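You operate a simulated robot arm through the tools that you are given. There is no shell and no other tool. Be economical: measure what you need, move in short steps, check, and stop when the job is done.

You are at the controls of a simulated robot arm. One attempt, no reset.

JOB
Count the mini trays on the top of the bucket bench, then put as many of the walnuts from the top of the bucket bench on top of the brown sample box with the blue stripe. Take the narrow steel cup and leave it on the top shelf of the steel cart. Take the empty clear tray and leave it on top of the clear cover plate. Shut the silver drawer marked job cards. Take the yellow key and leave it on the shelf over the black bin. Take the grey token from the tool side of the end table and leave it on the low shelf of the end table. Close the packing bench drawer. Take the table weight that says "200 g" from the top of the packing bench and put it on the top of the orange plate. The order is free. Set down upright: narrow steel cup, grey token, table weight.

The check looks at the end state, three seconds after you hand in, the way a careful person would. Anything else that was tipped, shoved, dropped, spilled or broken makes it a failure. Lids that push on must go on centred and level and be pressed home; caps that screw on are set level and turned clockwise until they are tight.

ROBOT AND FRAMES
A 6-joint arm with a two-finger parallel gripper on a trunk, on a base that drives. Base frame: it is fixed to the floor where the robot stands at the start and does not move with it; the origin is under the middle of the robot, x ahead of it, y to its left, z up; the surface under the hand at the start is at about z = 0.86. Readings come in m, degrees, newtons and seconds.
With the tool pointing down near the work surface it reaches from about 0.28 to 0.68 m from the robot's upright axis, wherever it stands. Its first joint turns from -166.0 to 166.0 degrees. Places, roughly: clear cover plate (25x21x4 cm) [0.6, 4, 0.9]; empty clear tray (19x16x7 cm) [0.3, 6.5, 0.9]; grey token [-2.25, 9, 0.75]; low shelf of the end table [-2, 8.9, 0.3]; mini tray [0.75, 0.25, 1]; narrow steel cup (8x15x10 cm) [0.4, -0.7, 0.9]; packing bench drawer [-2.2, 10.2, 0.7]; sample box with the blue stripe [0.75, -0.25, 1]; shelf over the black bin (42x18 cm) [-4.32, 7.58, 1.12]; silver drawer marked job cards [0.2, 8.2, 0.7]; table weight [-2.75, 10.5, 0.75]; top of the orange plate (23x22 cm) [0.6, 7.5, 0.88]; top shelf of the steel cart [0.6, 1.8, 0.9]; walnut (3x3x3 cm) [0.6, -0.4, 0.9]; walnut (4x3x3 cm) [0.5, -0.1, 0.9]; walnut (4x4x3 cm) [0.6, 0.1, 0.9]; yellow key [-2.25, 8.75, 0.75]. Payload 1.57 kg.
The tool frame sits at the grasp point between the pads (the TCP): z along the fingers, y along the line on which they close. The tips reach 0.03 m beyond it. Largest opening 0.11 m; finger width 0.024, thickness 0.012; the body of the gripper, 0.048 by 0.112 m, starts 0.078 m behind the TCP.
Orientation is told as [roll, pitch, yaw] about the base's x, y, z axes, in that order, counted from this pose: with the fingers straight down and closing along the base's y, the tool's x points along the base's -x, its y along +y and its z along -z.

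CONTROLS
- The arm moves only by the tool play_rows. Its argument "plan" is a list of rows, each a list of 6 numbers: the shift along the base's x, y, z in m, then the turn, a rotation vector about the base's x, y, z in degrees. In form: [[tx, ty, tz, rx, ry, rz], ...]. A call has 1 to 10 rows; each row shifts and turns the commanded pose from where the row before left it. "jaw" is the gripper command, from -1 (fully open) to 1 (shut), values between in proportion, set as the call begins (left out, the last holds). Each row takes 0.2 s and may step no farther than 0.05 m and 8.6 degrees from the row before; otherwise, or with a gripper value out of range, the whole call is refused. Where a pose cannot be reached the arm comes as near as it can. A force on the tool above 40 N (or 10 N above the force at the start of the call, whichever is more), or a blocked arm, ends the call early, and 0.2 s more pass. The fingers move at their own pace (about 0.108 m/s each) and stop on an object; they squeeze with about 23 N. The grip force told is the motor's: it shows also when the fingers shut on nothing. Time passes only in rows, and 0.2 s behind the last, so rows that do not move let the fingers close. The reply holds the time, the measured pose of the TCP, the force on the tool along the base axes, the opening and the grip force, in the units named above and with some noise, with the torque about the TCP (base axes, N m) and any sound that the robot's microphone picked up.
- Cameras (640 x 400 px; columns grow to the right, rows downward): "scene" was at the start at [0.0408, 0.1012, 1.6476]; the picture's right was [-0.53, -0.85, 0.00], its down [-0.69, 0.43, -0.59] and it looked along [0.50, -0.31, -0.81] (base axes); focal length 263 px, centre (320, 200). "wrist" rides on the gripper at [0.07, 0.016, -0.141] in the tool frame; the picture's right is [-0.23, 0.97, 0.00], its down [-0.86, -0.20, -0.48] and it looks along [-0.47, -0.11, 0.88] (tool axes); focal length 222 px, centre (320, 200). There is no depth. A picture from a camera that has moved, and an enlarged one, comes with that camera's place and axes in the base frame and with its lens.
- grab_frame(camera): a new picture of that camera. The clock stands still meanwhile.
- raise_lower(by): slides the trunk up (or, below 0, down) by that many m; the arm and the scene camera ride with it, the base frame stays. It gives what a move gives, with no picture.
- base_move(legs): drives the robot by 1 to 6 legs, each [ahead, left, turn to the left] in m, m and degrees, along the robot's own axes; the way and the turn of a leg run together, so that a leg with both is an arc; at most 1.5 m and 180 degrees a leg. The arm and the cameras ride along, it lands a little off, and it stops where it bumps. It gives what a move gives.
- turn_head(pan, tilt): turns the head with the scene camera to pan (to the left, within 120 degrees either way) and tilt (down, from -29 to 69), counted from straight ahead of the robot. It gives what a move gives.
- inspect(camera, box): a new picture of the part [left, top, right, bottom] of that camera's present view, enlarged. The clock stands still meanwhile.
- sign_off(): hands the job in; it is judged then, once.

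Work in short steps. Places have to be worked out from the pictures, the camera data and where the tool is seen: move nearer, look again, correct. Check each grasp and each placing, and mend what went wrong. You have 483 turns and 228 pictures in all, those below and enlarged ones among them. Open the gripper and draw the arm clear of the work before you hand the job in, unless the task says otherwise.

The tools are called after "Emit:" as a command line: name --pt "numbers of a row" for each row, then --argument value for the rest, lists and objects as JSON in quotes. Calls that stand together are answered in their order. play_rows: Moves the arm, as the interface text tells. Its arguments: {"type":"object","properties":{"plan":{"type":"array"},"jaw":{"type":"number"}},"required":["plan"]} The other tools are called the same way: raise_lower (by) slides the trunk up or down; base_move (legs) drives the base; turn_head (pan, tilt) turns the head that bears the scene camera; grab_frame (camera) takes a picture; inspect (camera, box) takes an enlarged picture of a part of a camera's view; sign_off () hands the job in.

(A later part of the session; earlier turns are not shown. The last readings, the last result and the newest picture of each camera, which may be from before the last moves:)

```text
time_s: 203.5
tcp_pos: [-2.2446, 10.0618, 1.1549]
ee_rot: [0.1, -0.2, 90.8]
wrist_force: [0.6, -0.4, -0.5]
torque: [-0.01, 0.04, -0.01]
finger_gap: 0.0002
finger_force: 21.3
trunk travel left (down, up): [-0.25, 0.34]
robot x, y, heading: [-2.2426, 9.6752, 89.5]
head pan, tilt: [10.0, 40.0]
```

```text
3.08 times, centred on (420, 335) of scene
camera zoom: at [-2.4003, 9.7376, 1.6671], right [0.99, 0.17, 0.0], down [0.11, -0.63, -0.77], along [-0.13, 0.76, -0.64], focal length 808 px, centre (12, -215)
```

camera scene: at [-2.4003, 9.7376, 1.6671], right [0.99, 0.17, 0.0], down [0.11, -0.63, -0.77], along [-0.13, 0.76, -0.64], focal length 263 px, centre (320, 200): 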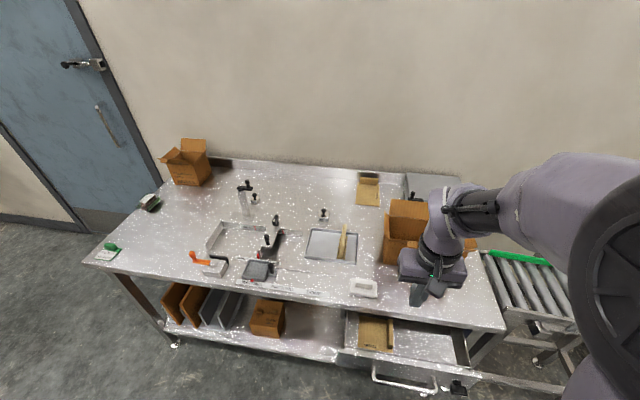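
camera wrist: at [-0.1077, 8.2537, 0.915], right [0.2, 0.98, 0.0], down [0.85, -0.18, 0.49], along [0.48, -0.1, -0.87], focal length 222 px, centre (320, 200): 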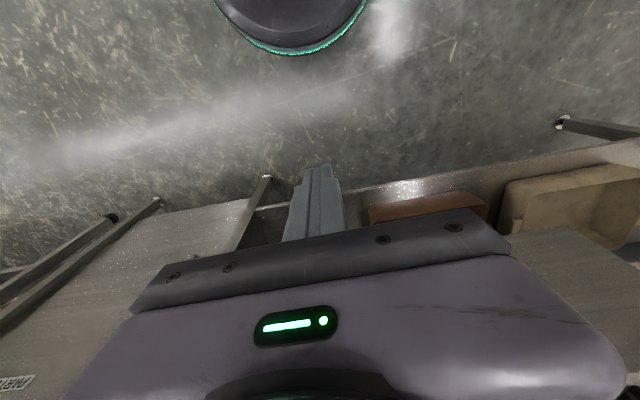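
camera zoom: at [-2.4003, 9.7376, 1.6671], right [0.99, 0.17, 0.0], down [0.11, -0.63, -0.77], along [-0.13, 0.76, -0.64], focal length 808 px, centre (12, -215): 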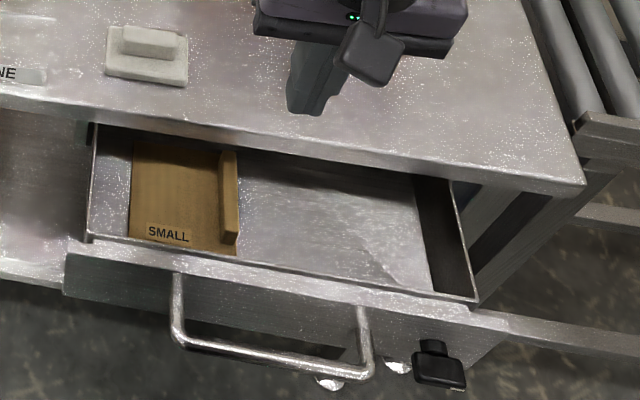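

Drawer handle is near [-2.18,10.05]. I take a wrist picture to triangulate it.

Emit:
grab_frame --camera "wrist"

```text
120 pictures are left
camera wrist: at [-2.2601, 9.991, 1.297], right [-0.98, 0.21, 0.0], down [0.19, 0.86, 0.48], along [0.1, 0.47, -0.88], focal length 222 px, centre (320, 200)
```

wrist: 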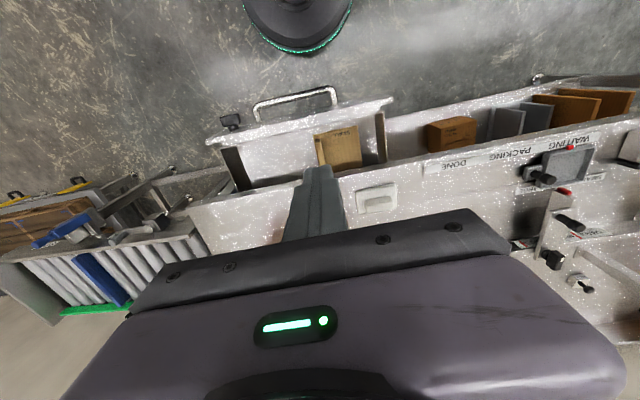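

Handle bar triangulates to y≈10.013, z≈0.785, x -2.29..-2.12 (bench top ≈0.87, edge y≈10.175). I back up a bit, shift over, and lower in front of the handle.

Emit:
base_move --legs '[[-0.13, 0, 0.6]]'

Emit:
play_rows --pt "0.03 0 0 0 0 0" --pt "0.015 0 0 0 0 0"

Emit:
raise_lower --by -0.2

Emit:
play_rows --pt "0 0 -0.05 0 0 0" --pt "0 0 -0.05 0 0 0" --pt "0 0 -0.05 0 0 0" --pt "0 0 -0.015 0 0 0" --pt "0 0 0 0 0 0"

Emit:
grab_frame --camera "scene"

```text
time_s: 204.8
tcp_pos: [-2.2496, 9.9296, 1.1559]
ee_rot: [0.1, -0.3, 91.3]
wrist_force: [-0.3, -0.4, 0.0]
torque: [0.04, 0.03, 0.02]
finger_gap: 0.0
finger_force: 21.3
trunk travel left (down, up): [-0.25, 0.34]
robot x, y, heading: [-2.2428, 9.543, 89.9]
head pan, tilt: [10.0, 40.0]
```

```text
time_s: 205.4
tcp_pos: [-2.2055, 9.9304, 1.1553]
ee_rot: [0.1, -0.2, 91.5]
wrist_force: [-0.2, -0.6, -0.2]
torque: [-0.01, 0.02, 0.0]
finger_gap: 0.0
finger_force: 21.3
trunk travel left (down, up): [-0.25, 0.34]
robot x, y, heading: [-2.2452, 9.5412, 90.2]
head pan, tilt: [10.0, 40.0]
```

```text
time_s: 207.6
tcp_pos: [-2.2061, 9.9298, 0.9545]
ee_rot: [0.1, -0.2, 91.6]
wrist_force: [0.1, 0.0, 0.3]
torque: [-0.02, 0.0, -0.01]
finger_gap: 0.0
finger_force: 21.1
trunk travel left (down, up): [-0.05, 0.54]
robot x, y, heading: [-2.2402, 9.5447, 90.2]
head pan, tilt: [10.0, 40.0]
```

```text
time_s: 208.8
tcp_pos: [-2.204, 9.9288, 0.7903]
ee_rot: [0.1, -0.2, 91.3]
wrist_force: [-0.1, -0.7, -0.5]
torque: [-0.01, -0.01, -0.01]
finger_gap: 0.0
finger_force: 20.8
trunk travel left (down, up): [-0.05, 0.54]
robot x, y, heading: [-2.2468, 9.5398, 90.3]
head pan, tilt: [10.0, 40.0]
```

```text
119 pictures are left
camera scene: at [-2.4014, 9.6054, 1.4671], right [0.98, 0.18, 0.0], down [0.11, -0.63, -0.77], along [-0.14, 0.75, -0.64], focal length 263 px, centre (320, 200)
```

scene: 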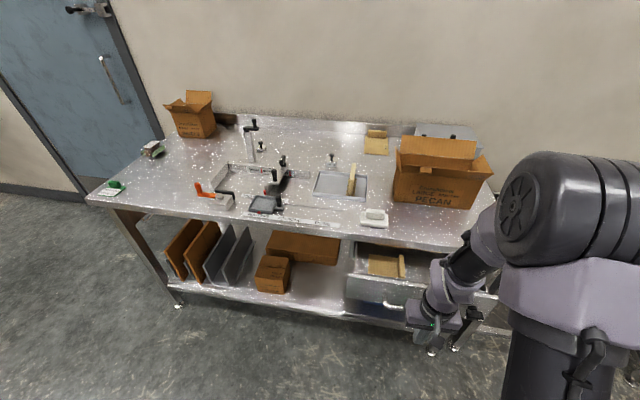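

Positioned before the handle; zoom to verify then push.

Emit:
inspect --camera "scene" --box '[330, 220, 510, 350]'

Emit:
play_rows --pt "0 0.03 0 0 0 0" --pt "0 0.03 0 0 0 0" --pt "0 0.02 0 0 0 0" --pt "0 0.02 0 0 0 0"

Emit:
inspect --camera "scene" --box '[330, 220, 510, 350]'

```text
3.08 times, centred on (420, 285) of scene
camera zoom: at [-2.4014, 9.6054, 1.4671], right [0.98, 0.18, 0.0], down [0.11, -0.63, -0.77], along [-0.14, 0.75, -0.64], focal length 808 px, centre (12, -62)
```

zoom: 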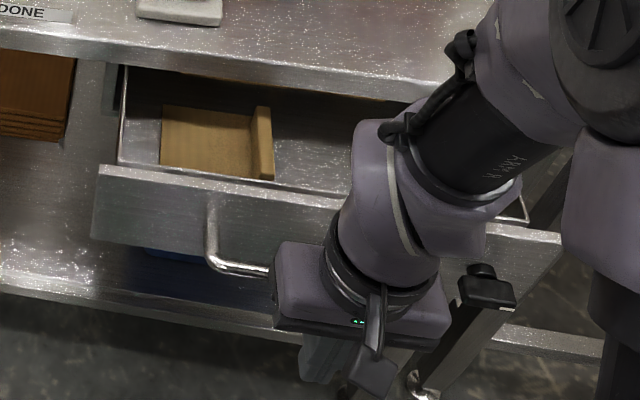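

```text
time_s: 209.8
tcp_pos: [-2.2054, 10.0283, 0.7875]
ee_rot: [0.1, -0.2, 91.5]
wrist_force: [0.5, 0.0, -0.1]
torque: [0.01, 0.01, -0.01]
finger_gap: 0.0002
finger_force: 21.1
trunk travel left (down, up): [-0.05, 0.54]
robot x, y, heading: [-2.2459, 9.5434, 90.1]
head pan, tilt: [10.0, 40.0]
```

```text
3.08 times, centred on (420, 285) of scene
camera zoom: at [-2.4013, 9.6052, 1.4671], right [0.98, 0.18, 0.0], down [0.11, -0.63, -0.77], along [-0.14, 0.75, -0.64], focal length 808 px, centre (12, -62)
```

zoom: 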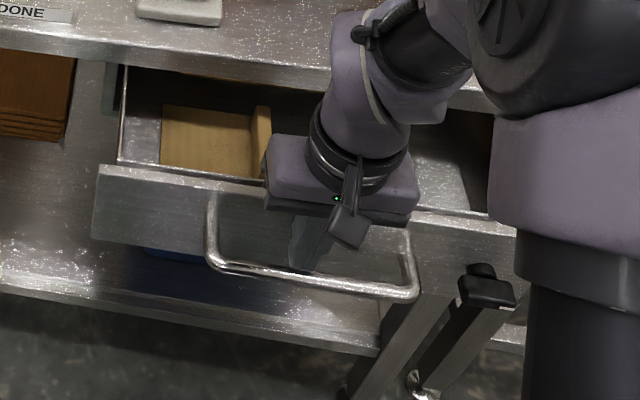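

The fingertips are above the bar (bar z≈0.70) facing the drawer front (top z≈0.79, y≈10.07), which works: I push directly on the face, the hand body clearing the bench top.

Emit:
play_rows --pt "0 0.015 0 0 0 0" --pt "0 0.015 0 0 0 0" --pt "0 0.015 0 0 0 0" --pt "0 0.015 0 0 0 0" --pt "0 0.015 0 0 0 0"

Emit:
inspect --camera "scene" --box '[330, 220, 510, 350]'

```text
time_s: 211.0
tcp_pos: [-2.205, 10.1068, 0.7908]
ee_rot: [0.1, -0.2, 91.6]
wrist_force: [0.0, -0.1, -0.8]
torque: [-0.04, 0.01, 0.04]
finger_gap: 0.0
finger_force: 21.0
trunk travel left (down, up): [-0.05, 0.54]
robot x, y, heading: [-2.2459, 9.5404, 90.0]
head pan, tilt: [10.0, 40.0]
```

```text
3.08 times, centred on (420, 285) of scene
camera zoom: at [-2.4014, 9.6054, 1.4671], right [0.98, 0.18, 0.0], down [0.11, -0.63, -0.77], along [-0.14, 0.75, -0.64], focal length 808 px, centre (12, -62)
```

zoom: 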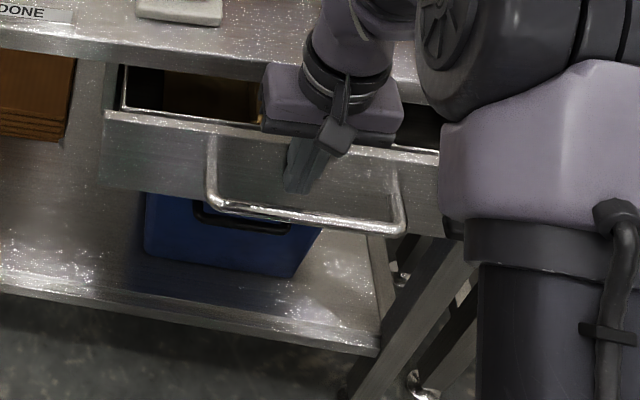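

The drawer is moving. Continue in smaller steps.

Emit:
play_rows --pt "0 0.012 0 0 0 0" --pt "0 0.012 0 0 0 0" --pt "0 0.01 0 0 0 0" --pt "0 0.008 0 0 0 0"

Emit:
inspect --camera "scene" --box '[330, 220, 510, 350]'

```text
time_s: 212.0
tcp_pos: [-2.2066, 10.1459, 0.7884]
ee_rot: [0.1, -0.2, 91.4]
wrist_force: [0.1, -1.8, 0.5]
torque: [-0.04, -0.01, -0.04]
finger_gap: 0.0001
finger_force: 22.0
trunk travel left (down, up): [-0.05, 0.54]
robot x, y, heading: [-2.2447, 9.5425, 90.3]
head pan, tilt: [10.0, 40.0]
```

```text
3.08 times, centred on (420, 285) of scene
camera zoom: at [-2.4013, 9.6053, 1.4671], right [0.98, 0.18, 0.0], down [0.11, -0.63, -0.77], along [-0.14, 0.75, -0.64], focal length 808 px, centre (12, -62)
```

zoom: 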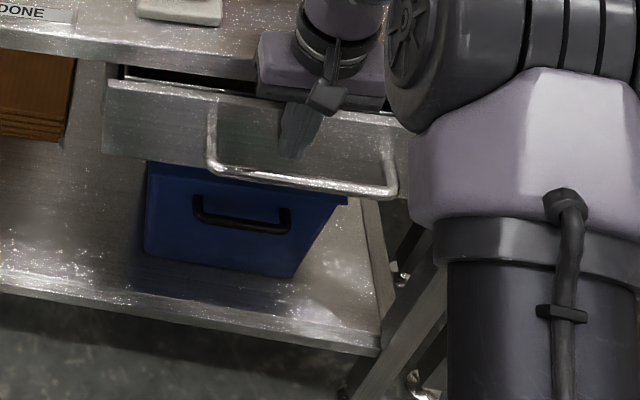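

Nearly closed; small steps until resistance.

Emit:
play_rows --pt "0 0.006 0 0 0 0" --pt "0 0.006 0 0 0 0" --pt "0 0.005 0 0 0 0" --pt "0 0.005 0 0 0 0" --pt "0 0.005 0 0 0 0"

Emit:
inspect --camera "scene" --box '[330, 220, 510, 350]'

```text
time_s: 213.2
tcp_pos: [-2.2039, 10.1727, 0.7902]
ee_rot: [0.2, -0.3, 91.5]
wrist_force: [-1.3, -10.3, 0.7]
torque: [0.28, -0.08, -0.1]
finger_gap: 0.0
finger_force: 21.3
trunk travel left (down, up): [-0.05, 0.54]
robot x, y, heading: [-2.2461, 9.5454, 90.1]
head pan, tilt: [10.0, 40.0]
```

```text
3.08 times, centred on (420, 285) of scene
camera zoom: at [-2.4017, 9.6042, 1.4671], right [0.98, 0.18, 0.0], down [0.11, -0.63, -0.77], along [-0.14, 0.75, -0.64], focal length 808 px, centre (12, -62)
```

zoom: 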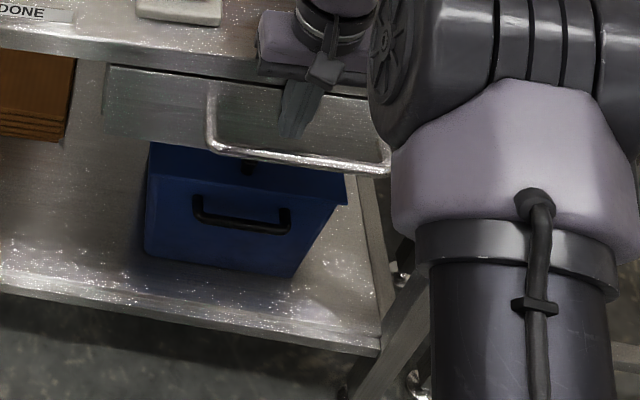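

10 N resistance and it looks flush; one more push to confirm the stop.

Emit:
play_rows --pt "0 0.003 0 0 0 0" --pt "0 0.003 0 0 0 0" --pt "0 0.003 0 0 0 0"

Emit:
inspect --camera "scene" --box '[330, 200, 460, 290]'

```text
time_s: 213.8
tcp_pos: [-2.2045, 10.1714, 0.7888]
ee_rot: [0.2, 0.3, 91.1]
wrist_force: [0.1, -19.7, 8.4]
torque: [1.31, -0.17, -0.29]
finger_gap: 0.0001
finger_force: 20.8
trunk travel left (down, up): [-0.05, 0.54]
robot x, y, heading: [-2.2476, 9.5423, 90.2]
head pan, tilt: [10.0, 40.0]
stopped in row 2: the force on the tool passed its limit at 44 N (the readings are from after the stop); the commanded pose is now the measured one
```

```text
4.44 times, centred on (395, 245) of scene
camera zoom: at [-2.4013, 9.6013, 1.4674], right [0.98, 0.18, 0.0], down [0.11, -0.63, -0.77], along [-0.13, 0.76, -0.64], focal length 1168 px, centre (-13, 0)
```

zoom: 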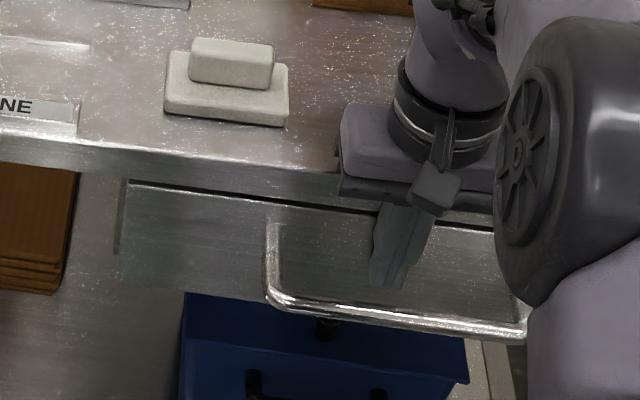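

The stop's torque hints the hand body may have met the bench edge, so I retract and inspect how flush the drawer is.

Emit:
play_rows --pt "0 -0.015 0.01 0 0 0" --pt "0 -0.01 0.04 0 0 0" --pt "0 -0.05 0 0 0 0" --pt "0 -0.05 0 0 0 0" --pt "0 -0.05 0.02 0 0 0" --pt "0 -0.05 0.02 0 0 0"

Emit:
inspect --camera "scene" --box '[330, 200, 510, 320]'

Emit:
grab_frame --camera "wrist"

```text
refused: row 5 steps farther than a row can; nothing moved
```

```text
3.33 times, centred on (420, 260) of scene
camera zoom: at [-2.4013, 9.6013, 1.4674], right [0.98, 0.18, 0.0], down [0.11, -0.63, -0.77], along [-0.13, 0.76, -0.64], focal length 876 px, centre (-13, 0)
```

zoom: 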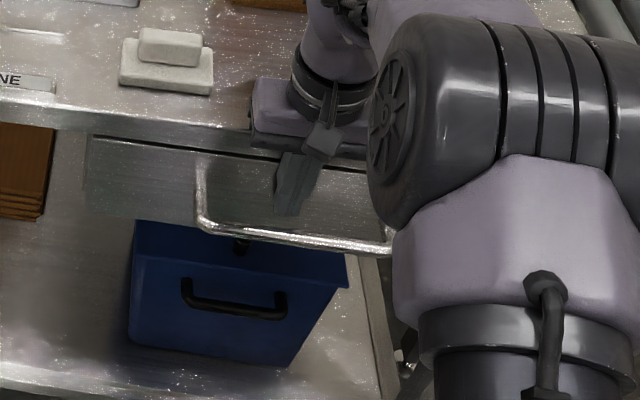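

```text
111 pictures are left
camera wrist: at [-2.2187, 10.1028, 0.9313], right [-0.98, 0.21, 0.0], down [0.18, 0.86, 0.47], along [0.1, 0.46, -0.88], focal length 222 px, centre (320, 200)
```

wrist: 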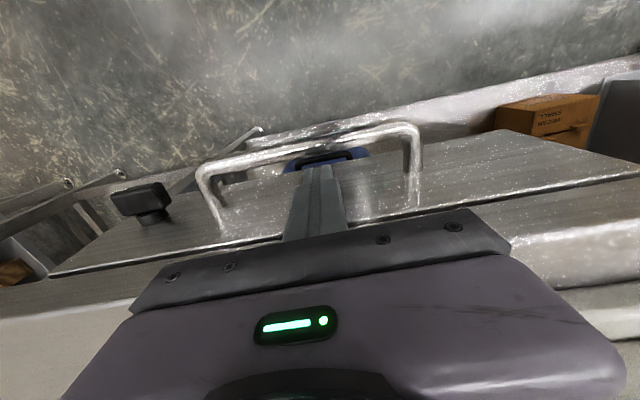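

Retry the retraction with shorter rows, then inspect.

Emit:
play_rows --pt "0 -0.015 0.01 0 0 0" --pt "0 -0.01 0.04 0 0 0" --pt "0 -0.045 0.01 0 0 0" --pt "0 -0.045 0.01 0 0 0" --pt "0 -0.045 0.01 0 0 0" --pt "0 -0.045 0.01 0 0 0"

Emit:
inspect --camera "scene" --box '[330, 200, 510, 320]'

Emit:
grab_frame --camera "wrist"

```text
time_s: 215.2
tcp_pos: [-2.2039, 9.9732, 0.8805]
ee_rot: [0.3, 0.1, 91.2]
wrist_force: [-0.8, -0.5, 0.3]
torque: [-0.02, 0.01, 0.01]
finger_gap: 0.0003
finger_force: 21.0
trunk travel left (down, up): [-0.05, 0.54]
robot x, y, heading: [-2.2432, 9.5388, 89.7]
head pan, tilt: [10.0, 40.0]
```

```text
3.33 times, centred on (420, 260) of scene
camera zoom: at [-2.4013, 9.6046, 1.4671], right [0.98, 0.18, 0.0], down [0.11, -0.63, -0.77], along [-0.13, 0.75, -0.64], focal length 876 px, centre (-13, 0)
```

zoom: 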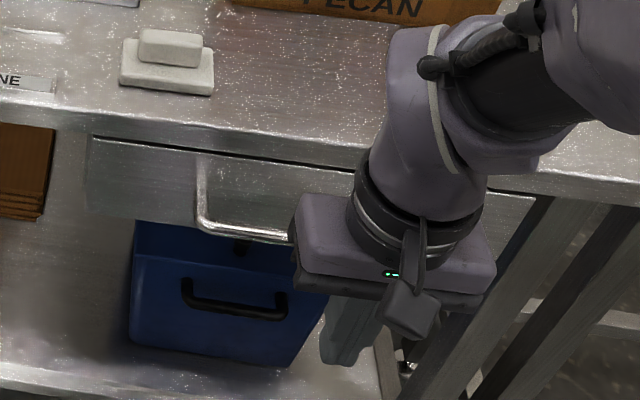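

```text
109 pictures are left
camera wrist: at [-2.2182, 9.904, 1.0214], right [-0.98, 0.21, 0.0], down [0.18, 0.86, 0.47], along [0.1, 0.46, -0.88], focal length 222 px, centre (320, 200)
```

wrist: 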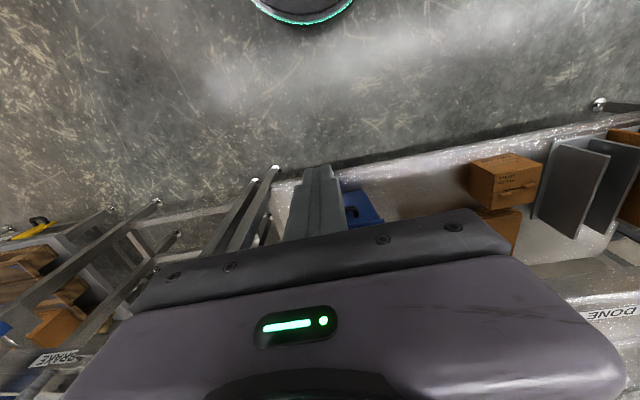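

To be certain, I push again on the handle bar itself (z≈0.70), where the hand body stays below/clear of the bench edge.

Emit:
play_rows --pt "0 0 -0.05 0 0 0" --pt "0 0 -0.05 0 0 0" --pt "0 0 -0.05 0 0 0" --pt "0 0 -0.015 0 0 0" --pt "0 0 0 0 0 0"

Emit:
play_rows --pt "0 0.045 0 0 0 0" --pt "0 0.045 0 0 0 0" --pt "0 0.03 0 0 0 0" --pt "0 0.02 0 0 0 0"

Emit:
inspect --camera "scene" --box '[330, 200, 510, 320]'

```text
time_s: 216.3
tcp_pos: [-2.2045, 9.9716, 0.7112]
ee_rot: [0.1, 0.2, 91.1]
wrist_force: [0.3, 0.3, -0.7]
torque: [0.03, 0.02, 0.03]
finger_gap: 0.0
finger_force: 21.8
trunk travel left (down, up): [-0.05, 0.54]
robot x, y, heading: [-2.2423, 9.5432, 90.2]
head pan, tilt: [10.0, 40.0]
```

```text
time_s: 217.3
tcp_pos: [-2.206, 10.1078, 0.7127]
ee_rot: [0.2, 0.2, 91.3]
wrist_force: [-0.2, -0.4, 0.9]
torque: [0.0, 0.03, 0.03]
finger_gap: 0.0
finger_force: 21.3
trunk travel left (down, up): [-0.05, 0.54]
robot x, y, heading: [-2.2464, 9.5434, 90.2]
head pan, tilt: [10.0, 40.0]
```

```text
3.33 times, centred on (420, 260) of scene
camera zoom: at [-2.4012, 9.6051, 1.4671], right [0.98, 0.18, 0.0], down [0.11, -0.63, -0.77], along [-0.13, 0.75, -0.64], focal length 876 px, centre (-13, 0)
```

zoom: 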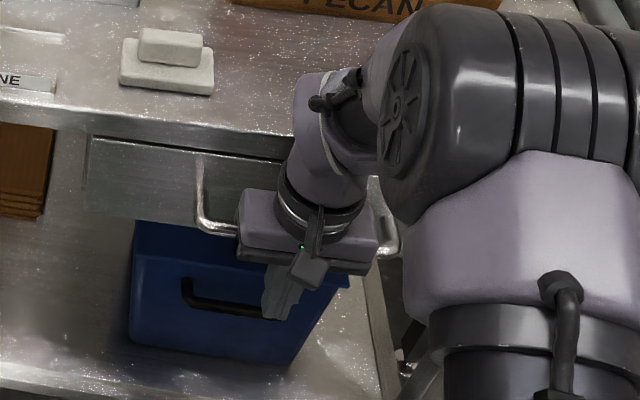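

Continue slowly to contact with the bar.

Emit:
play_rows --pt "0 0.008 0 0 0 0" --pt "0 0.006 0 0 0 0" --pt "0 0.005 0 0 0 0" --pt "0 0.004 0 0 0 0" --pt "0 0.004 0 0 0 0" --pt "0 0.004 0 0 0 0" --pt "0 0.004 0 0 0 0"

Emit:
inspect --camera "scene" --box '[330, 200, 510, 320]'

```text
time_s: 219.1
tcp_pos: [-2.203, 10.1398, 0.7131]
ee_rot: [0.2, 0.6, 91.0]
wrist_force: [0.4, -19.2, 9.0]
torque: [2.65, -0.17, -0.28]
finger_gap: 0.0
finger_force: 21.2
trunk travel left (down, up): [-0.05, 0.54]
robot x, y, heading: [-2.2447, 9.5419, 90.0]
head pan, tilt: [10.0, 40.0]
stopped in row 7: the force on the tool passed its limit at 42 N (the readings are from after the stop); the commanded pose is now the measured one
```

```text
3.33 times, centred on (420, 260) of scene
camera zoom: at [-2.4013, 9.6011, 1.4674], right [0.98, 0.18, 0.0], down [0.11, -0.63, -0.77], along [-0.13, 0.76, -0.64], focal length 876 px, centre (-13, 0)
```

zoom: 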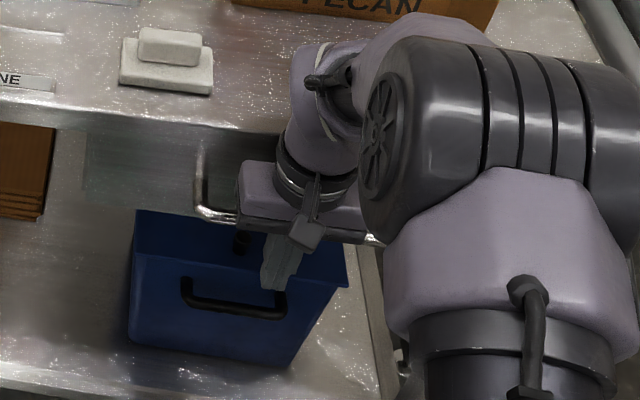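

The contact torque again points to the bench edge height. I look closely at how far the drawer face is in.

Emit:
inspect --camera "scene" --box '[330, 210, 420, 275]'

Emit:
grab_frame --camera "wrist"

```text
6.15 times, centred on (375, 242) of scene
camera zoom: at [-2.4013, 9.6011, 1.4674], right [0.98, 0.18, 0.0], down [0.11, -0.63, -0.77], along [-0.13, 0.76, -0.64], focal length 1617 px, centre (-18, -62)
```

zoom: 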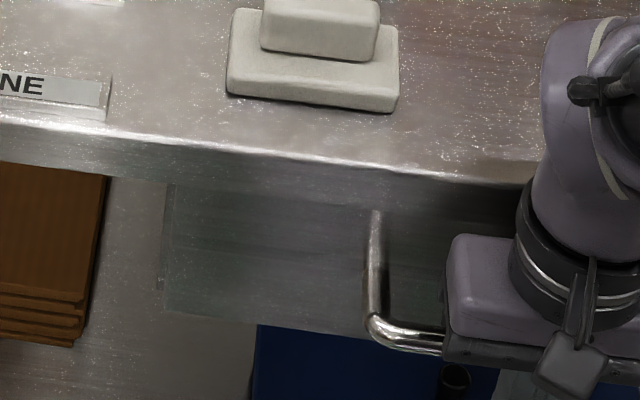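

```text
105 pictures are left
camera wrist: at [-2.218, 10.0706, 0.8551], right [-0.98, 0.21, 0.0], down [0.19, 0.86, 0.47], along [0.1, 0.46, -0.88], focal length 222 px, centre (320, 200)
```

wrist: 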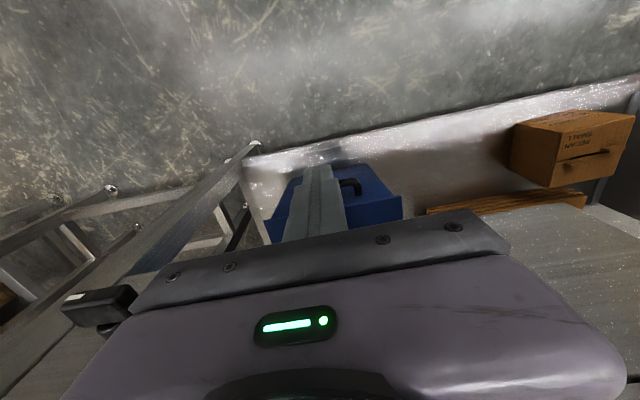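

I want to rule out the wrist touching the bench: I retract a little, tilt the hand 45° so the fingertips lead, and push on the face again.

Emit:
play_rows --pt "0 -0.03 0 0 0 0" --pt "0 -0.04 0 0 0 0" --pt "0 -0.02 0.02 8.5 0 0" --pt "0 0 0.03 8.5 0 0" --pt "0 0 0.008 8.5 0 0" --pt "0 0 0 8.5 0 0" --pt "0 0 0 8.5 0 0" --pt "0 0 0 2.5 0 0" --pt "0 0 0 0 0 0"

Emit:
grab_frame --camera "wrist"

Emit:
inspect --camera "scene" --box '[330, 180, 510, 320]'

```text
time_s: 221.1
tcp_pos: [-2.2033, 10.0504, 0.7701]
ee_rot: [-0.6, -44.4, 91.4]
wrist_force: [-0.4, 0.0, 0.9]
torque: [0.01, -0.01, 0.02]
finger_gap: 0.0
finger_force: 21.5
out of reach, approached as far as the arm can: row 5
trunk travel left (down, up): [-0.05, 0.54]
robot x, y, heading: [-2.2469, 9.5392, 90.4]
head pan, tilt: [10.0, 40.0]
```

```text
104 pictures are left
camera wrist: at [-2.2181, 9.9017, 0.8225], right [-0.98, 0.15, 0.15], down [0.19, 0.28, 0.94], along [0.1, 0.95, -0.3], focal length 222 px, centre (320, 200)
```

wrist: 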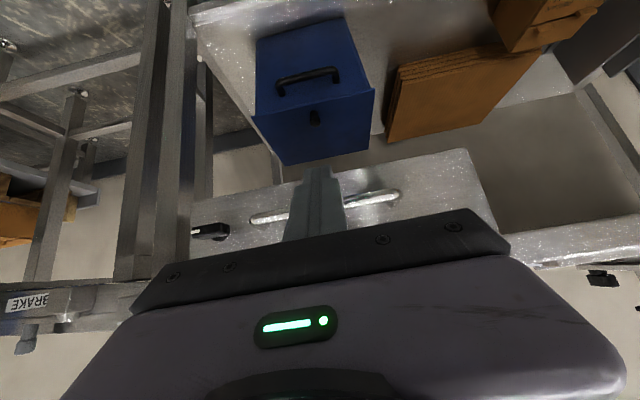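

```text
2.86 times, centred on (420, 250) of scene
camera zoom: at [-2.4012, 9.6045, 1.4671], right [0.98, 0.18, 0.0], down [0.11, -0.63, -0.77], along [-0.13, 0.75, -0.64], focal length 751 px, centre (34, 57)
```

zoom: 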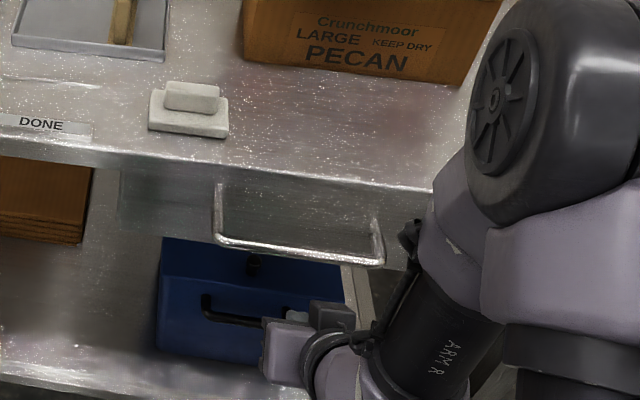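

A good near-frontal wrist view; zoom in on the drawer face.

Emit:
inspect --camera "wrist" --box '[170, 120, 620, 290]'

Emit:
inspect --camera "scene" --box '[340, 220, 460, 290]'

```text
1.42 times, centred on (395, 205) of wrist
camera zoom: at [-2.2181, 9.9017, 0.8225], right [-0.98, 0.15, 0.15], down [0.19, 0.28, 0.94], along [0.1, 0.95, -0.3], focal length 316 px, centre (213, 193)
```

zoom: 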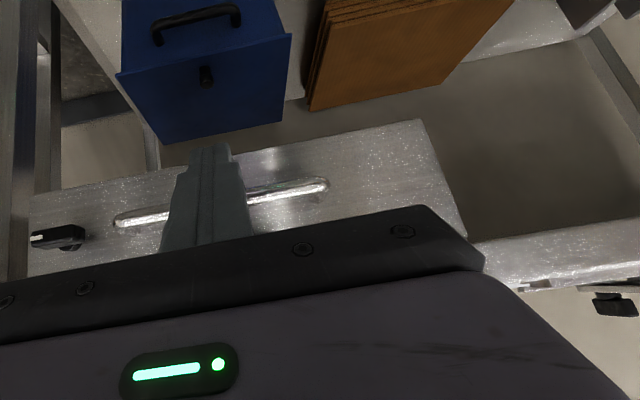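

```text
5.33 times, centred on (400, 255) of scene
camera zoom: at [-2.4012, 9.6045, 1.4671], right [0.98, 0.18, 0.0], down [0.11, -0.63, -0.77], along [-0.13, 0.75, -0.64], focal length 1401 px, centre (-107, -93)
```

zoom: 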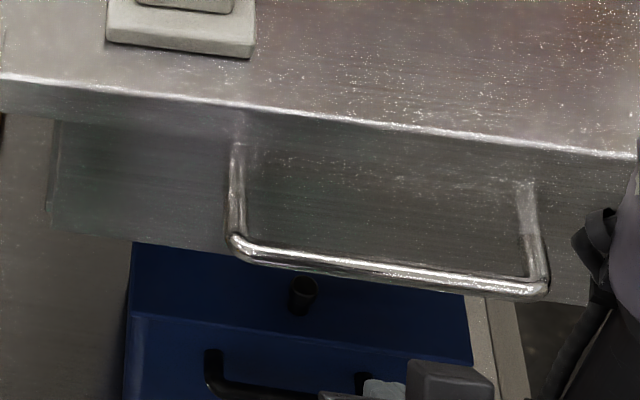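

It looks shut. I confirm with a gentle tip-led push on the face.

Emit:
play_rows --pt "0 0.04 0 0 0 0" --pt "0 0.04 0 0 0 0" --pt "0 0.025 0 0 0 0" --pt "0 0.01 0 0 0 0" --pt "0 0.006 0 0 0 0" --pt "0 0.005 0 0 0 0" --pt "0 0.005 0 0 0 0" --pt "0 0.005 0 0 0 0" --pt "0 0.005 0 0 0 0" --pt "0 0.005 0 0 0 0"

Emit:
inspect --camera "scene" --box '[340, 220, 460, 290]'

```text
time_s: 221.8
tcp_pos: [-2.2052, 10.1304, 0.7685]
ee_rot: [-0.7, -43.9, 91.2]
wrist_force: [-2.0, -20.4, 20.5]
torque: [0.3, 0.2, -0.06]
finger_gap: 0.0001
finger_force: 21.4
trunk travel left (down, up): [-0.05, 0.54]
robot x, y, heading: [-2.2419, 9.5417, 90.1]
head pan, tilt: [10.0, 40.0]
stopped in row 3: the force on the tool passed its limit at 54 N (the readings are from after the stop); the commanded pose is now the measured one
```

```text
5.33 times, centred on (400, 255) of scene
camera zoom: at [-2.4015, 9.5998, 1.4675], right [0.98, 0.18, 0.0], down [0.11, -0.63, -0.77], along [-0.13, 0.76, -0.64], focal length 1401 px, centre (-107, -93)
```

zoom: 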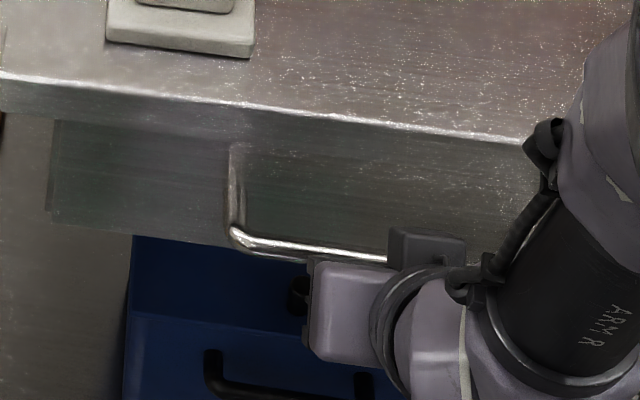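

The tip met the bar and slid it a few mm more, so it wasn't fully home. I retreat, tilt the hand to near-horizontal, and push the bar with the finger ends.

Emit:
play_rows --pt "0 -0.04 0 0 0 0" --pt "0 -0.045 0 0 0 0" --pt "0 -0.02 -0.01 8 0 0" --pt "0 0 -0.01 8 0 0" --pt "0 0 -0.006 8 0 0" --pt "0 0 0 8 0 0" --pt "0 0 0 4 0 0" --pt "0 0 0 0 0 0"

Emit:
grab_frame --camera "wrist"

Emit:
inspect --camera "scene" --box '[340, 200, 500, 320]'

```text
time_s: 223.6
tcp_pos: [-2.2046, 10.0292, 0.7428]
ee_rot: [-5.0, -79.8, 95.4]
wrist_force: [-0.4, -0.2, -0.3]
torque: [0.01, -0.04, -0.01]
finger_gap: 0.0
finger_force: 21.7
trunk travel left (down, up): [-0.05, 0.54]
robot x, y, heading: [-2.2446, 9.5438, 90.2]
head pan, tilt: [10.0, 40.0]
```

```text
99 pictures are left
camera wrist: at [-2.2188, 9.8778, 0.6971], right [-0.98, 0.03, 0.21], down [0.19, -0.32, 0.93], along [0.1, 0.95, 0.31], focal length 222 px, centre (320, 200)
```

wrist: 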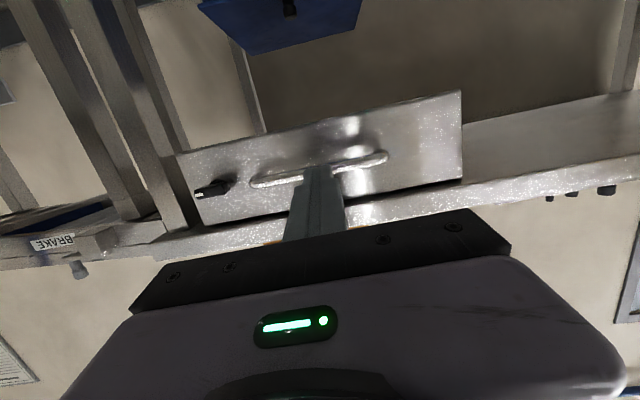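

```text
3.33 times, centred on (420, 260) of scene
camera zoom: at [-2.4011, 9.6044, 1.4671], right [0.98, 0.18, 0.0], down [0.11, -0.63, -0.77], along [-0.13, 0.75, -0.64], focal length 876 px, centre (-13, 0)
```

zoom: 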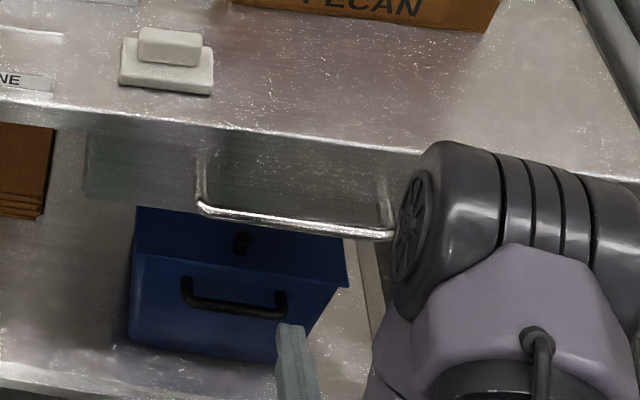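

The fingers aim straight at the bar. Advance, slowing near contact.

Emit:
play_rows --pt "0 0.03 0 0 0 0" --pt "0 0.03 0 0 0 0" --pt "0 0.015 0 0 0 0" --pt "0 0.006 0 0 0 0" --pt "0 0.005 0 0 0 0" --pt "0 0.004 0 0 0 0" --pt "0 0.004 0 0 0 0" --pt "0 0.004 0 0 0 0" --pt "0 0.004 0 0 0 0" --pt "0 0.004 0 0 0 0"

Emit:
inspect --camera "wrist" --box '[160, 60, 500, 270]'

```text
time_s: 225.8
tcp_pos: [-2.2054, 10.1319, 0.7355]
ee_rot: [-4.2, -79.4, 94.5]
wrist_force: [-2.7, -21.6, -26.6]
torque: [-0.67, 0.02, 0.03]
finger_gap: 0.0002
finger_force: 21.4
trunk travel left (down, up): [-0.05, 0.54]
robot x, y, heading: [-2.2449, 9.5434, 90.1]
head pan, tilt: [10.0, 40.0]
```

```text
1.88 times, centred on (330, 165) of wrist
camera zoom: at [-2.2196, 9.9805, 0.6937], right [-0.98, 0.04, 0.21], down [0.19, -0.31, 0.93], along [0.1, 0.95, 0.3], focal length 418 px, centre (301, 266)
```

zoom: 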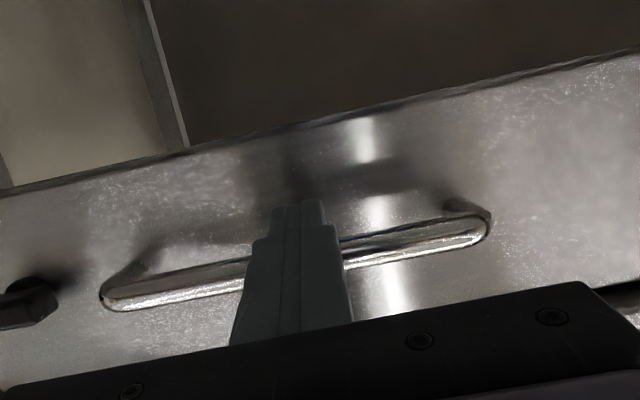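

The tip is sliding under the bar, so the bar is higher (~0.755). Retreat 25 mm, raise 20 mm, push again.

Emit:
play_rows --pt "0 -0.02 0 0 0 0" --pt "0 -0.02 0 0 0 0" --pt "0 0 0.022 0 0 0" --pt "0 0.015 0 0 0 0" --pt "0 0.008 0 0 0 0" --pt "0 0.005 0 0 0 0" --pt "0 0.004 0 0 0 0" --pt "0 0.004 0 0 0 0" --pt "0 0 0 0 0 0"

Emit:
inspect --camera "wrist" --box '[160, 60, 500, 270]'

```text
time_s: 227.8
tcp_pos: [-2.2031, 10.1304, 0.7616]
ee_rot: [-5.1, -79.9, 95.3]
wrist_force: [3.0, -9.7, 4.1]
torque: [0.04, -0.04, -0.01]
finger_gap: 0.0
finger_force: 21.2
trunk travel left (down, up): [-0.05, 0.54]
robot x, y, heading: [-2.2478, 9.5411, 90.1]
head pan, tilt: [10.0, 40.0]
```

```text
1.88 times, centred on (330, 165) of wrist
camera zoom: at [-2.2173, 9.9784, 0.7177], right [-0.98, 0.03, 0.21], down [0.19, -0.32, 0.93], along [0.1, 0.95, 0.31], focal length 418 px, centre (301, 266)
```

zoom: 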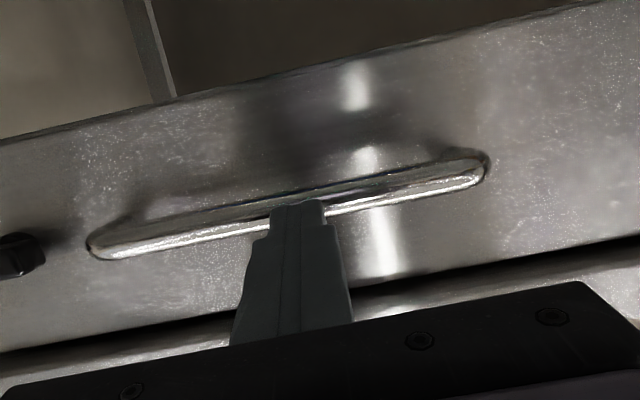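

Square on the bar with ~10 N. Push a little more until a firm stop.

Emit:
play_rows --pt "0 0.003 0 0 0 0" --pt "0 0.003 0 0 0 0" --pt "0 0.003 0 0 0 0" --pt "0 0.003 0 0 0 0" --pt "0 0.003 0 0 0 0"

Emit:
inspect --camera "wrist" --box '[100, 60, 560, 270]'

```text
time_s: 228.4
tcp_pos: [-2.2029, 10.1301, 0.7608]
ee_rot: [-5.0, -79.5, 95.1]
wrist_force: [2.2, -22.0, 15.3]
torque: [0.21, -0.02, 0.06]
finger_gap: 0.0
finger_force: 21.0
trunk travel left (down, up): [-0.05, 0.54]
robot x, y, heading: [-2.2432, 9.5422, 90.1]
head pan, tilt: [10.0, 40.0]
stopped in row 2: the force on the tool passed its limit at 44 N (the readings are from after the stop); the commanded pose is now the measured one
```

```text
1.39 times, centred on (330, 165) of wrist
camera zoom: at [-2.2179, 9.9783, 0.7183], right [-0.98, 0.04, 0.21], down [0.19, -0.32, 0.93], along [0.1, 0.95, 0.3], focal length 309 px, centre (306, 249)
```

zoom: 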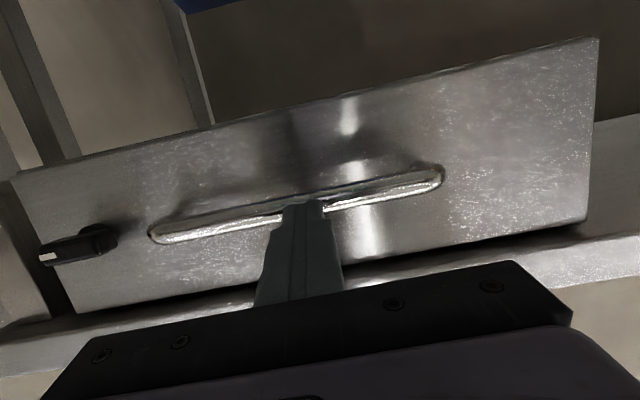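

Firm stop at the bar: the drawer is home. Retract and restore the vertical tool pose.

Emit:
play_rows --pt "0 -0.04 0 0 0 0" --pt "0 -0.04 0 0 0 0" --pt "0 -0.03 0.02 -8 0 0" --pt "0 0 0.03 -8 0 0" --pt "0 0 0.04 -8 0 0" --pt "0 0 0.04 -8 0 0" --pt "0 0 0.04 -8 0 0" --pt "0 0 0 -8 0 0" --pt "0 0 0 -8 0 0" --pt "0 0 0 -8 0 0"

Emit:
play_rows --pt "0 0 0.02 -8 0 0" --pt "0 0 0 -7.8 0 0" --pt "0 0 0 0 0 0"

Emit:
raise_lower --by 0.2

Emit:
inspect --camera "scene" --box '[340, 220, 500, 330]'

```text
time_s: 230.6
tcp_pos: [-2.2141, 10.0281, 0.9281]
ee_rot: [2.2, -33.5, 91.0]
wrist_force: [-0.3, -0.7, -0.6]
torque: [0.0, 0.01, 0.0]
finger_gap: 0.0
finger_force: 20.9
out of reach, approached as far as the arm can: row 8, 9, 10
trunk travel left (down, up): [-0.05, 0.54]
robot x, y, heading: [-2.2408, 9.5411, 90.2]
head pan, tilt: [10.0, 40.0]
```

```text
time_s: 231.4
tcp_pos: [-2.2289, 10.0341, 0.9386]
ee_rot: [5.7, -27.7, 91.2]
wrist_force: [0.2, 0.3, 0.3]
torque: [-0.02, 0.02, 0.01]
finger_gap: 0.0003
finger_force: 21.0
out of reach, approached as far as the arm can: row 1, 2
trunk travel left (down, up): [-0.05, 0.54]
robot x, y, heading: [-2.2431, 9.541, 90.3]
head pan, tilt: [10.0, 40.0]
```

```text
time_s: 233.5
tcp_pos: [-2.2286, 10.0345, 1.1383]
ee_rot: [5.7, -27.8, 91.2]
wrist_force: [-0.4, -0.2, -0.4]
torque: [0.02, 0.03, -0.01]
finger_gap: 0.0003
finger_force: 21.1
trunk travel left (down, up): [-0.25, 0.34]
robot x, y, heading: [-2.2403, 9.5388, 90.3]
head pan, tilt: [10.0, 40.0]
```

```text
3.64 times, centred on (420, 275) of scene
camera zoom: at [-2.401, 9.604, 1.667], right [0.98, 0.17, 0.0], down [0.11, -0.63, -0.77], along [-0.13, 0.75, -0.64], focal length 955 px, centre (-44, -73)
```

zoom: 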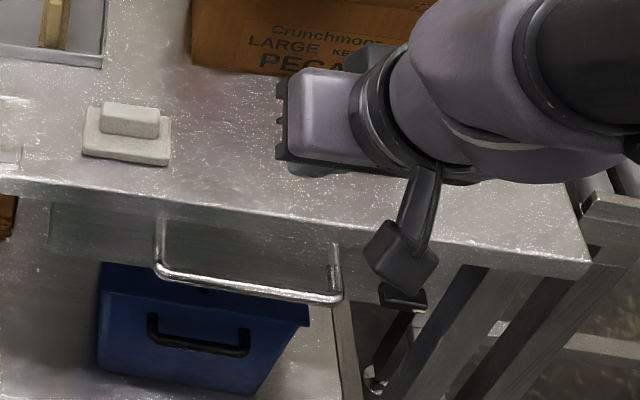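

The arm stopped short on orientation. I try moving the hand to a roomier pose (higher, slightly nearer) to let it recover.

Emit:
play_rows --pt "0 0.03 0.03 0 0 0" --pt "0 0.03 0.03 0 0 0" --pt "0 0 0 0 0 0" --pt "0 0 0 0 0 0"

```text
time_s: 234.5
tcp_pos: [-2.2312, 10.0943, 1.1977]
ee_rot: [5.7, -27.7, 91.2]
wrist_force: [0.7, -0.3, -0.8]
torque: [0.02, 0.0, 0.0]
finger_gap: 0.0
finger_force: 21.3
trunk travel left (down, up): [-0.25, 0.34]
robot x, y, heading: [-2.2427, 9.5412, 89.7]
head pan, tilt: [10.0, 40.0]
```

Now rotate the remaining ~28° back in this roomier pose.

Emit:
play_rows --pt "0 0 0 -7 -1.4 0" --pt "0 0 0 -7 -1.4 0" --pt "0 0 0 -7 -1.4 0" --pt "0 0 0 -6.8 -1.4 0" --pt "0 0 0 0 0 0"

```text
time_s: 235.7
tcp_pos: [-2.1258, 10.0253, 1.1212]
ee_rot: [2.6, -1.6, 94.0]
wrist_force: [-0.2, 0.3, -0.3]
torque: [0.06, 0.01, 0.06]
finger_gap: 0.0
finger_force: 21.5
out of reach, approached as far as the arm can: row 1, 2, 3, 4
trunk travel left (down, up): [-0.25, 0.34]
robot x, y, heading: [-2.246, 9.5435, 90.2]
head pan, tilt: [10.0, 40.0]
```

Nearly vertical now. Apply the final correction and recentre.

Emit:
play_rows --pt "-0.03 0 0 -1.6 -2.6 -3.5" --pt "-0.03 0 0 0 0 0" --pt "-0.03 0 0 0 0 0" --pt "0 0 0.03 0 0 0" --pt "0 0 0 0 0 0"

Emit:
grab_frame --camera "scene"

```text
time_s: 236.9
tcp_pos: [-2.1507, 9.9964, 1.1244]
ee_rot: [3.0, -2.1, 93.7]
wrist_force: [0.3, -0.1, -0.4]
torque: [-0.04, 0.0, 0.02]
finger_gap: 0.0
finger_force: 21.3
out of reach, approached as far as the arm can: row 1, 2, 3, 4
trunk travel left (down, up): [-0.25, 0.34]
robot x, y, heading: [-2.2444, 9.5383, 90.0]
head pan, tilt: [10.0, 40.0]
```

```text
93 pictures are left
camera scene: at [-2.4012, 9.6045, 1.667], right [0.98, 0.17, 0.0], down [0.11, -0.63, -0.77], along [-0.13, 0.75, -0.64], focal length 263 px, centre (320, 200)
```

scene: 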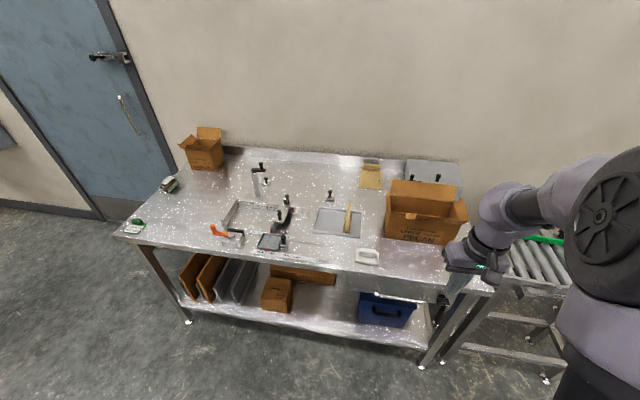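

A wrist joint seems to be at its limit. I try yawing the hand either way to unwind it.

Emit:
play_rows --pt "0 0 0 0 0 -8" --pt "0 0 0 0 0 -8" --pt "0 0 0 0 0 -8" --pt "0 0 0 0 0 0"

Emit:
play_rows --pt "0 0.03 0.03 0 0 0" --pt "0 0.03 0 0 0 0" --pt "0 0 0 0 0 0"

```text
time_s: 237.9
tcp_pos: [-2.0693, 9.9141, 1.0473]
ee_rot: [3.4, -2.1, 69.7]
wrist_force: [-0.4, 0.3, -0.7]
torque: [0.02, 0.03, 0.03]
finger_gap: 0.0
finger_force: 21.2
out of reach, approached as far as the arm can: row 1, 2, 3
trunk travel left (down, up): [-0.25, 0.34]
robot x, y, heading: [-2.2406, 9.5418, 90.1]
head pan, tilt: [10.0, 40.0]
```

```text
time_s: 238.7
tcp_pos: [-2.0393, 9.9317, 1.0446]
ee_rot: [3.1, -2.0, 69.8]
wrist_force: [-1.1, 0.5, -0.4]
torque: [0.01, -0.03, 0.0]
finger_gap: 0.0
finger_force: 21.3
out of reach, approached as far as the arm can: row 1, 2
trunk travel left (down, up): [-0.25, 0.34]
robot x, y, heading: [-2.2464, 9.5398, 90.7]
head pan, tilt: [10.0, 40.0]
```

Yawing that way worsens it. I try the opposite yaw direction with a bit of lift.

Emit:
play_rows --pt "0 0 0 0 0 8" --pt "0 0 0 0 0 8" --pt "0 0 0 0 0 8" --pt "0 0 0 0 0 8" --pt "0 0 0 0 0 8" --pt "0 0 0 0 0 8" --pt "0 0 0 0 0 0"

Emit:
inspect --camera "scene" --box '[380, 120, 640, 400]'

```text
time_s: 240.3
tcp_pos: [-2.0414, 9.9321, 1.0449]
ee_rot: [2.8, -2.0, 117.4]
wrist_force: [0.0, -0.3, -0.5]
torque: [0.01, 0.02, -0.02]
finger_gap: 0.0002
finger_force: 21.5
trunk travel left (down, up): [-0.25, 0.34]
robot x, y, heading: [-2.2419, 9.5409, 90.2]
head pan, tilt: [10.0, 40.0]
```

```text
1.43 times, centred on (510, 260) of scene
camera zoom: at [-2.401, 9.6039, 1.6671], right [0.98, 0.17, 0.0], down [0.11, -0.63, -0.77], along [-0.13, 0.75, -0.64], focal length 375 px, centre (49, 114)
```

zoom: 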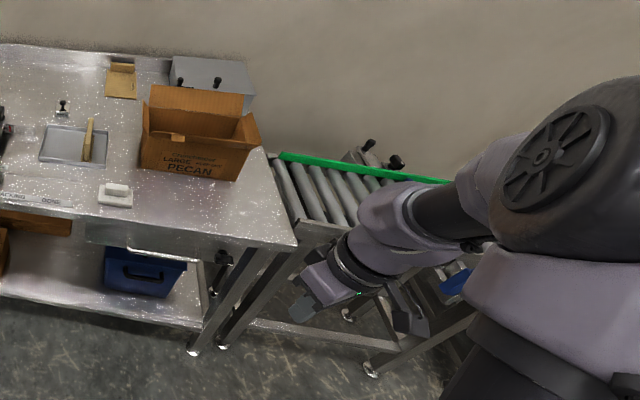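

Positive yaw is free. Now raise and move to the middle at this yaw.

Emit:
play_rows --pt "0 0 0.04 0 0 0" --pt "0 0 0.04 0 0 0" --pt "-0.04 0.02 0 0 0 0" --pt "-0.04 0.02 0 0 0 0" --pt "0 0 0 0 0 0"

```text
time_s: 241.5
tcp_pos: [-2.1245, 9.9713, 1.1244]
ee_rot: [2.4, -1.7, 117.2]
wrist_force: [-1.0, 0.1, 1.1]
torque: [0.0, 0.01, 0.01]
finger_gap: 0.0002
finger_force: 21.3
trunk travel left (down, up): [-0.25, 0.34]
robot x, y, heading: [-2.2436, 9.5417, 90.1]
head pan, tilt: [10.0, 40.0]
```

Free motion again. I correct the small tilt and bring yaw back toward 90° carefully.

Emit:
play_rows --pt "-0.04 0.02 0 0 0 0" --pt "-0.04 0.02 0 0 0 0" --pt "0 0 0 0 0 -7" --pt "0 0 0 0 0 -7" --pt "0 0 0 0 0 -7" --pt "0 0 0 0 0 -6" --pt "0 0 0 0 0 0"

```text
time_s: 243.1
tcp_pos: [-2.1622, 9.9881, 1.0977]
ee_rot: [3.9, -2.6, 91.3]
wrist_force: [0.2, 0.1, -0.8]
torque: [0.01, 0.03, 0.0]
finger_gap: 0.0
finger_force: 21.5
out of reach, approached as far as the arm can: row 5, 6
trunk travel left (down, up): [-0.25, 0.34]
robot x, y, heading: [-2.2453, 9.5386, 90.4]
head pan, tilt: [10.0, 40.0]
```

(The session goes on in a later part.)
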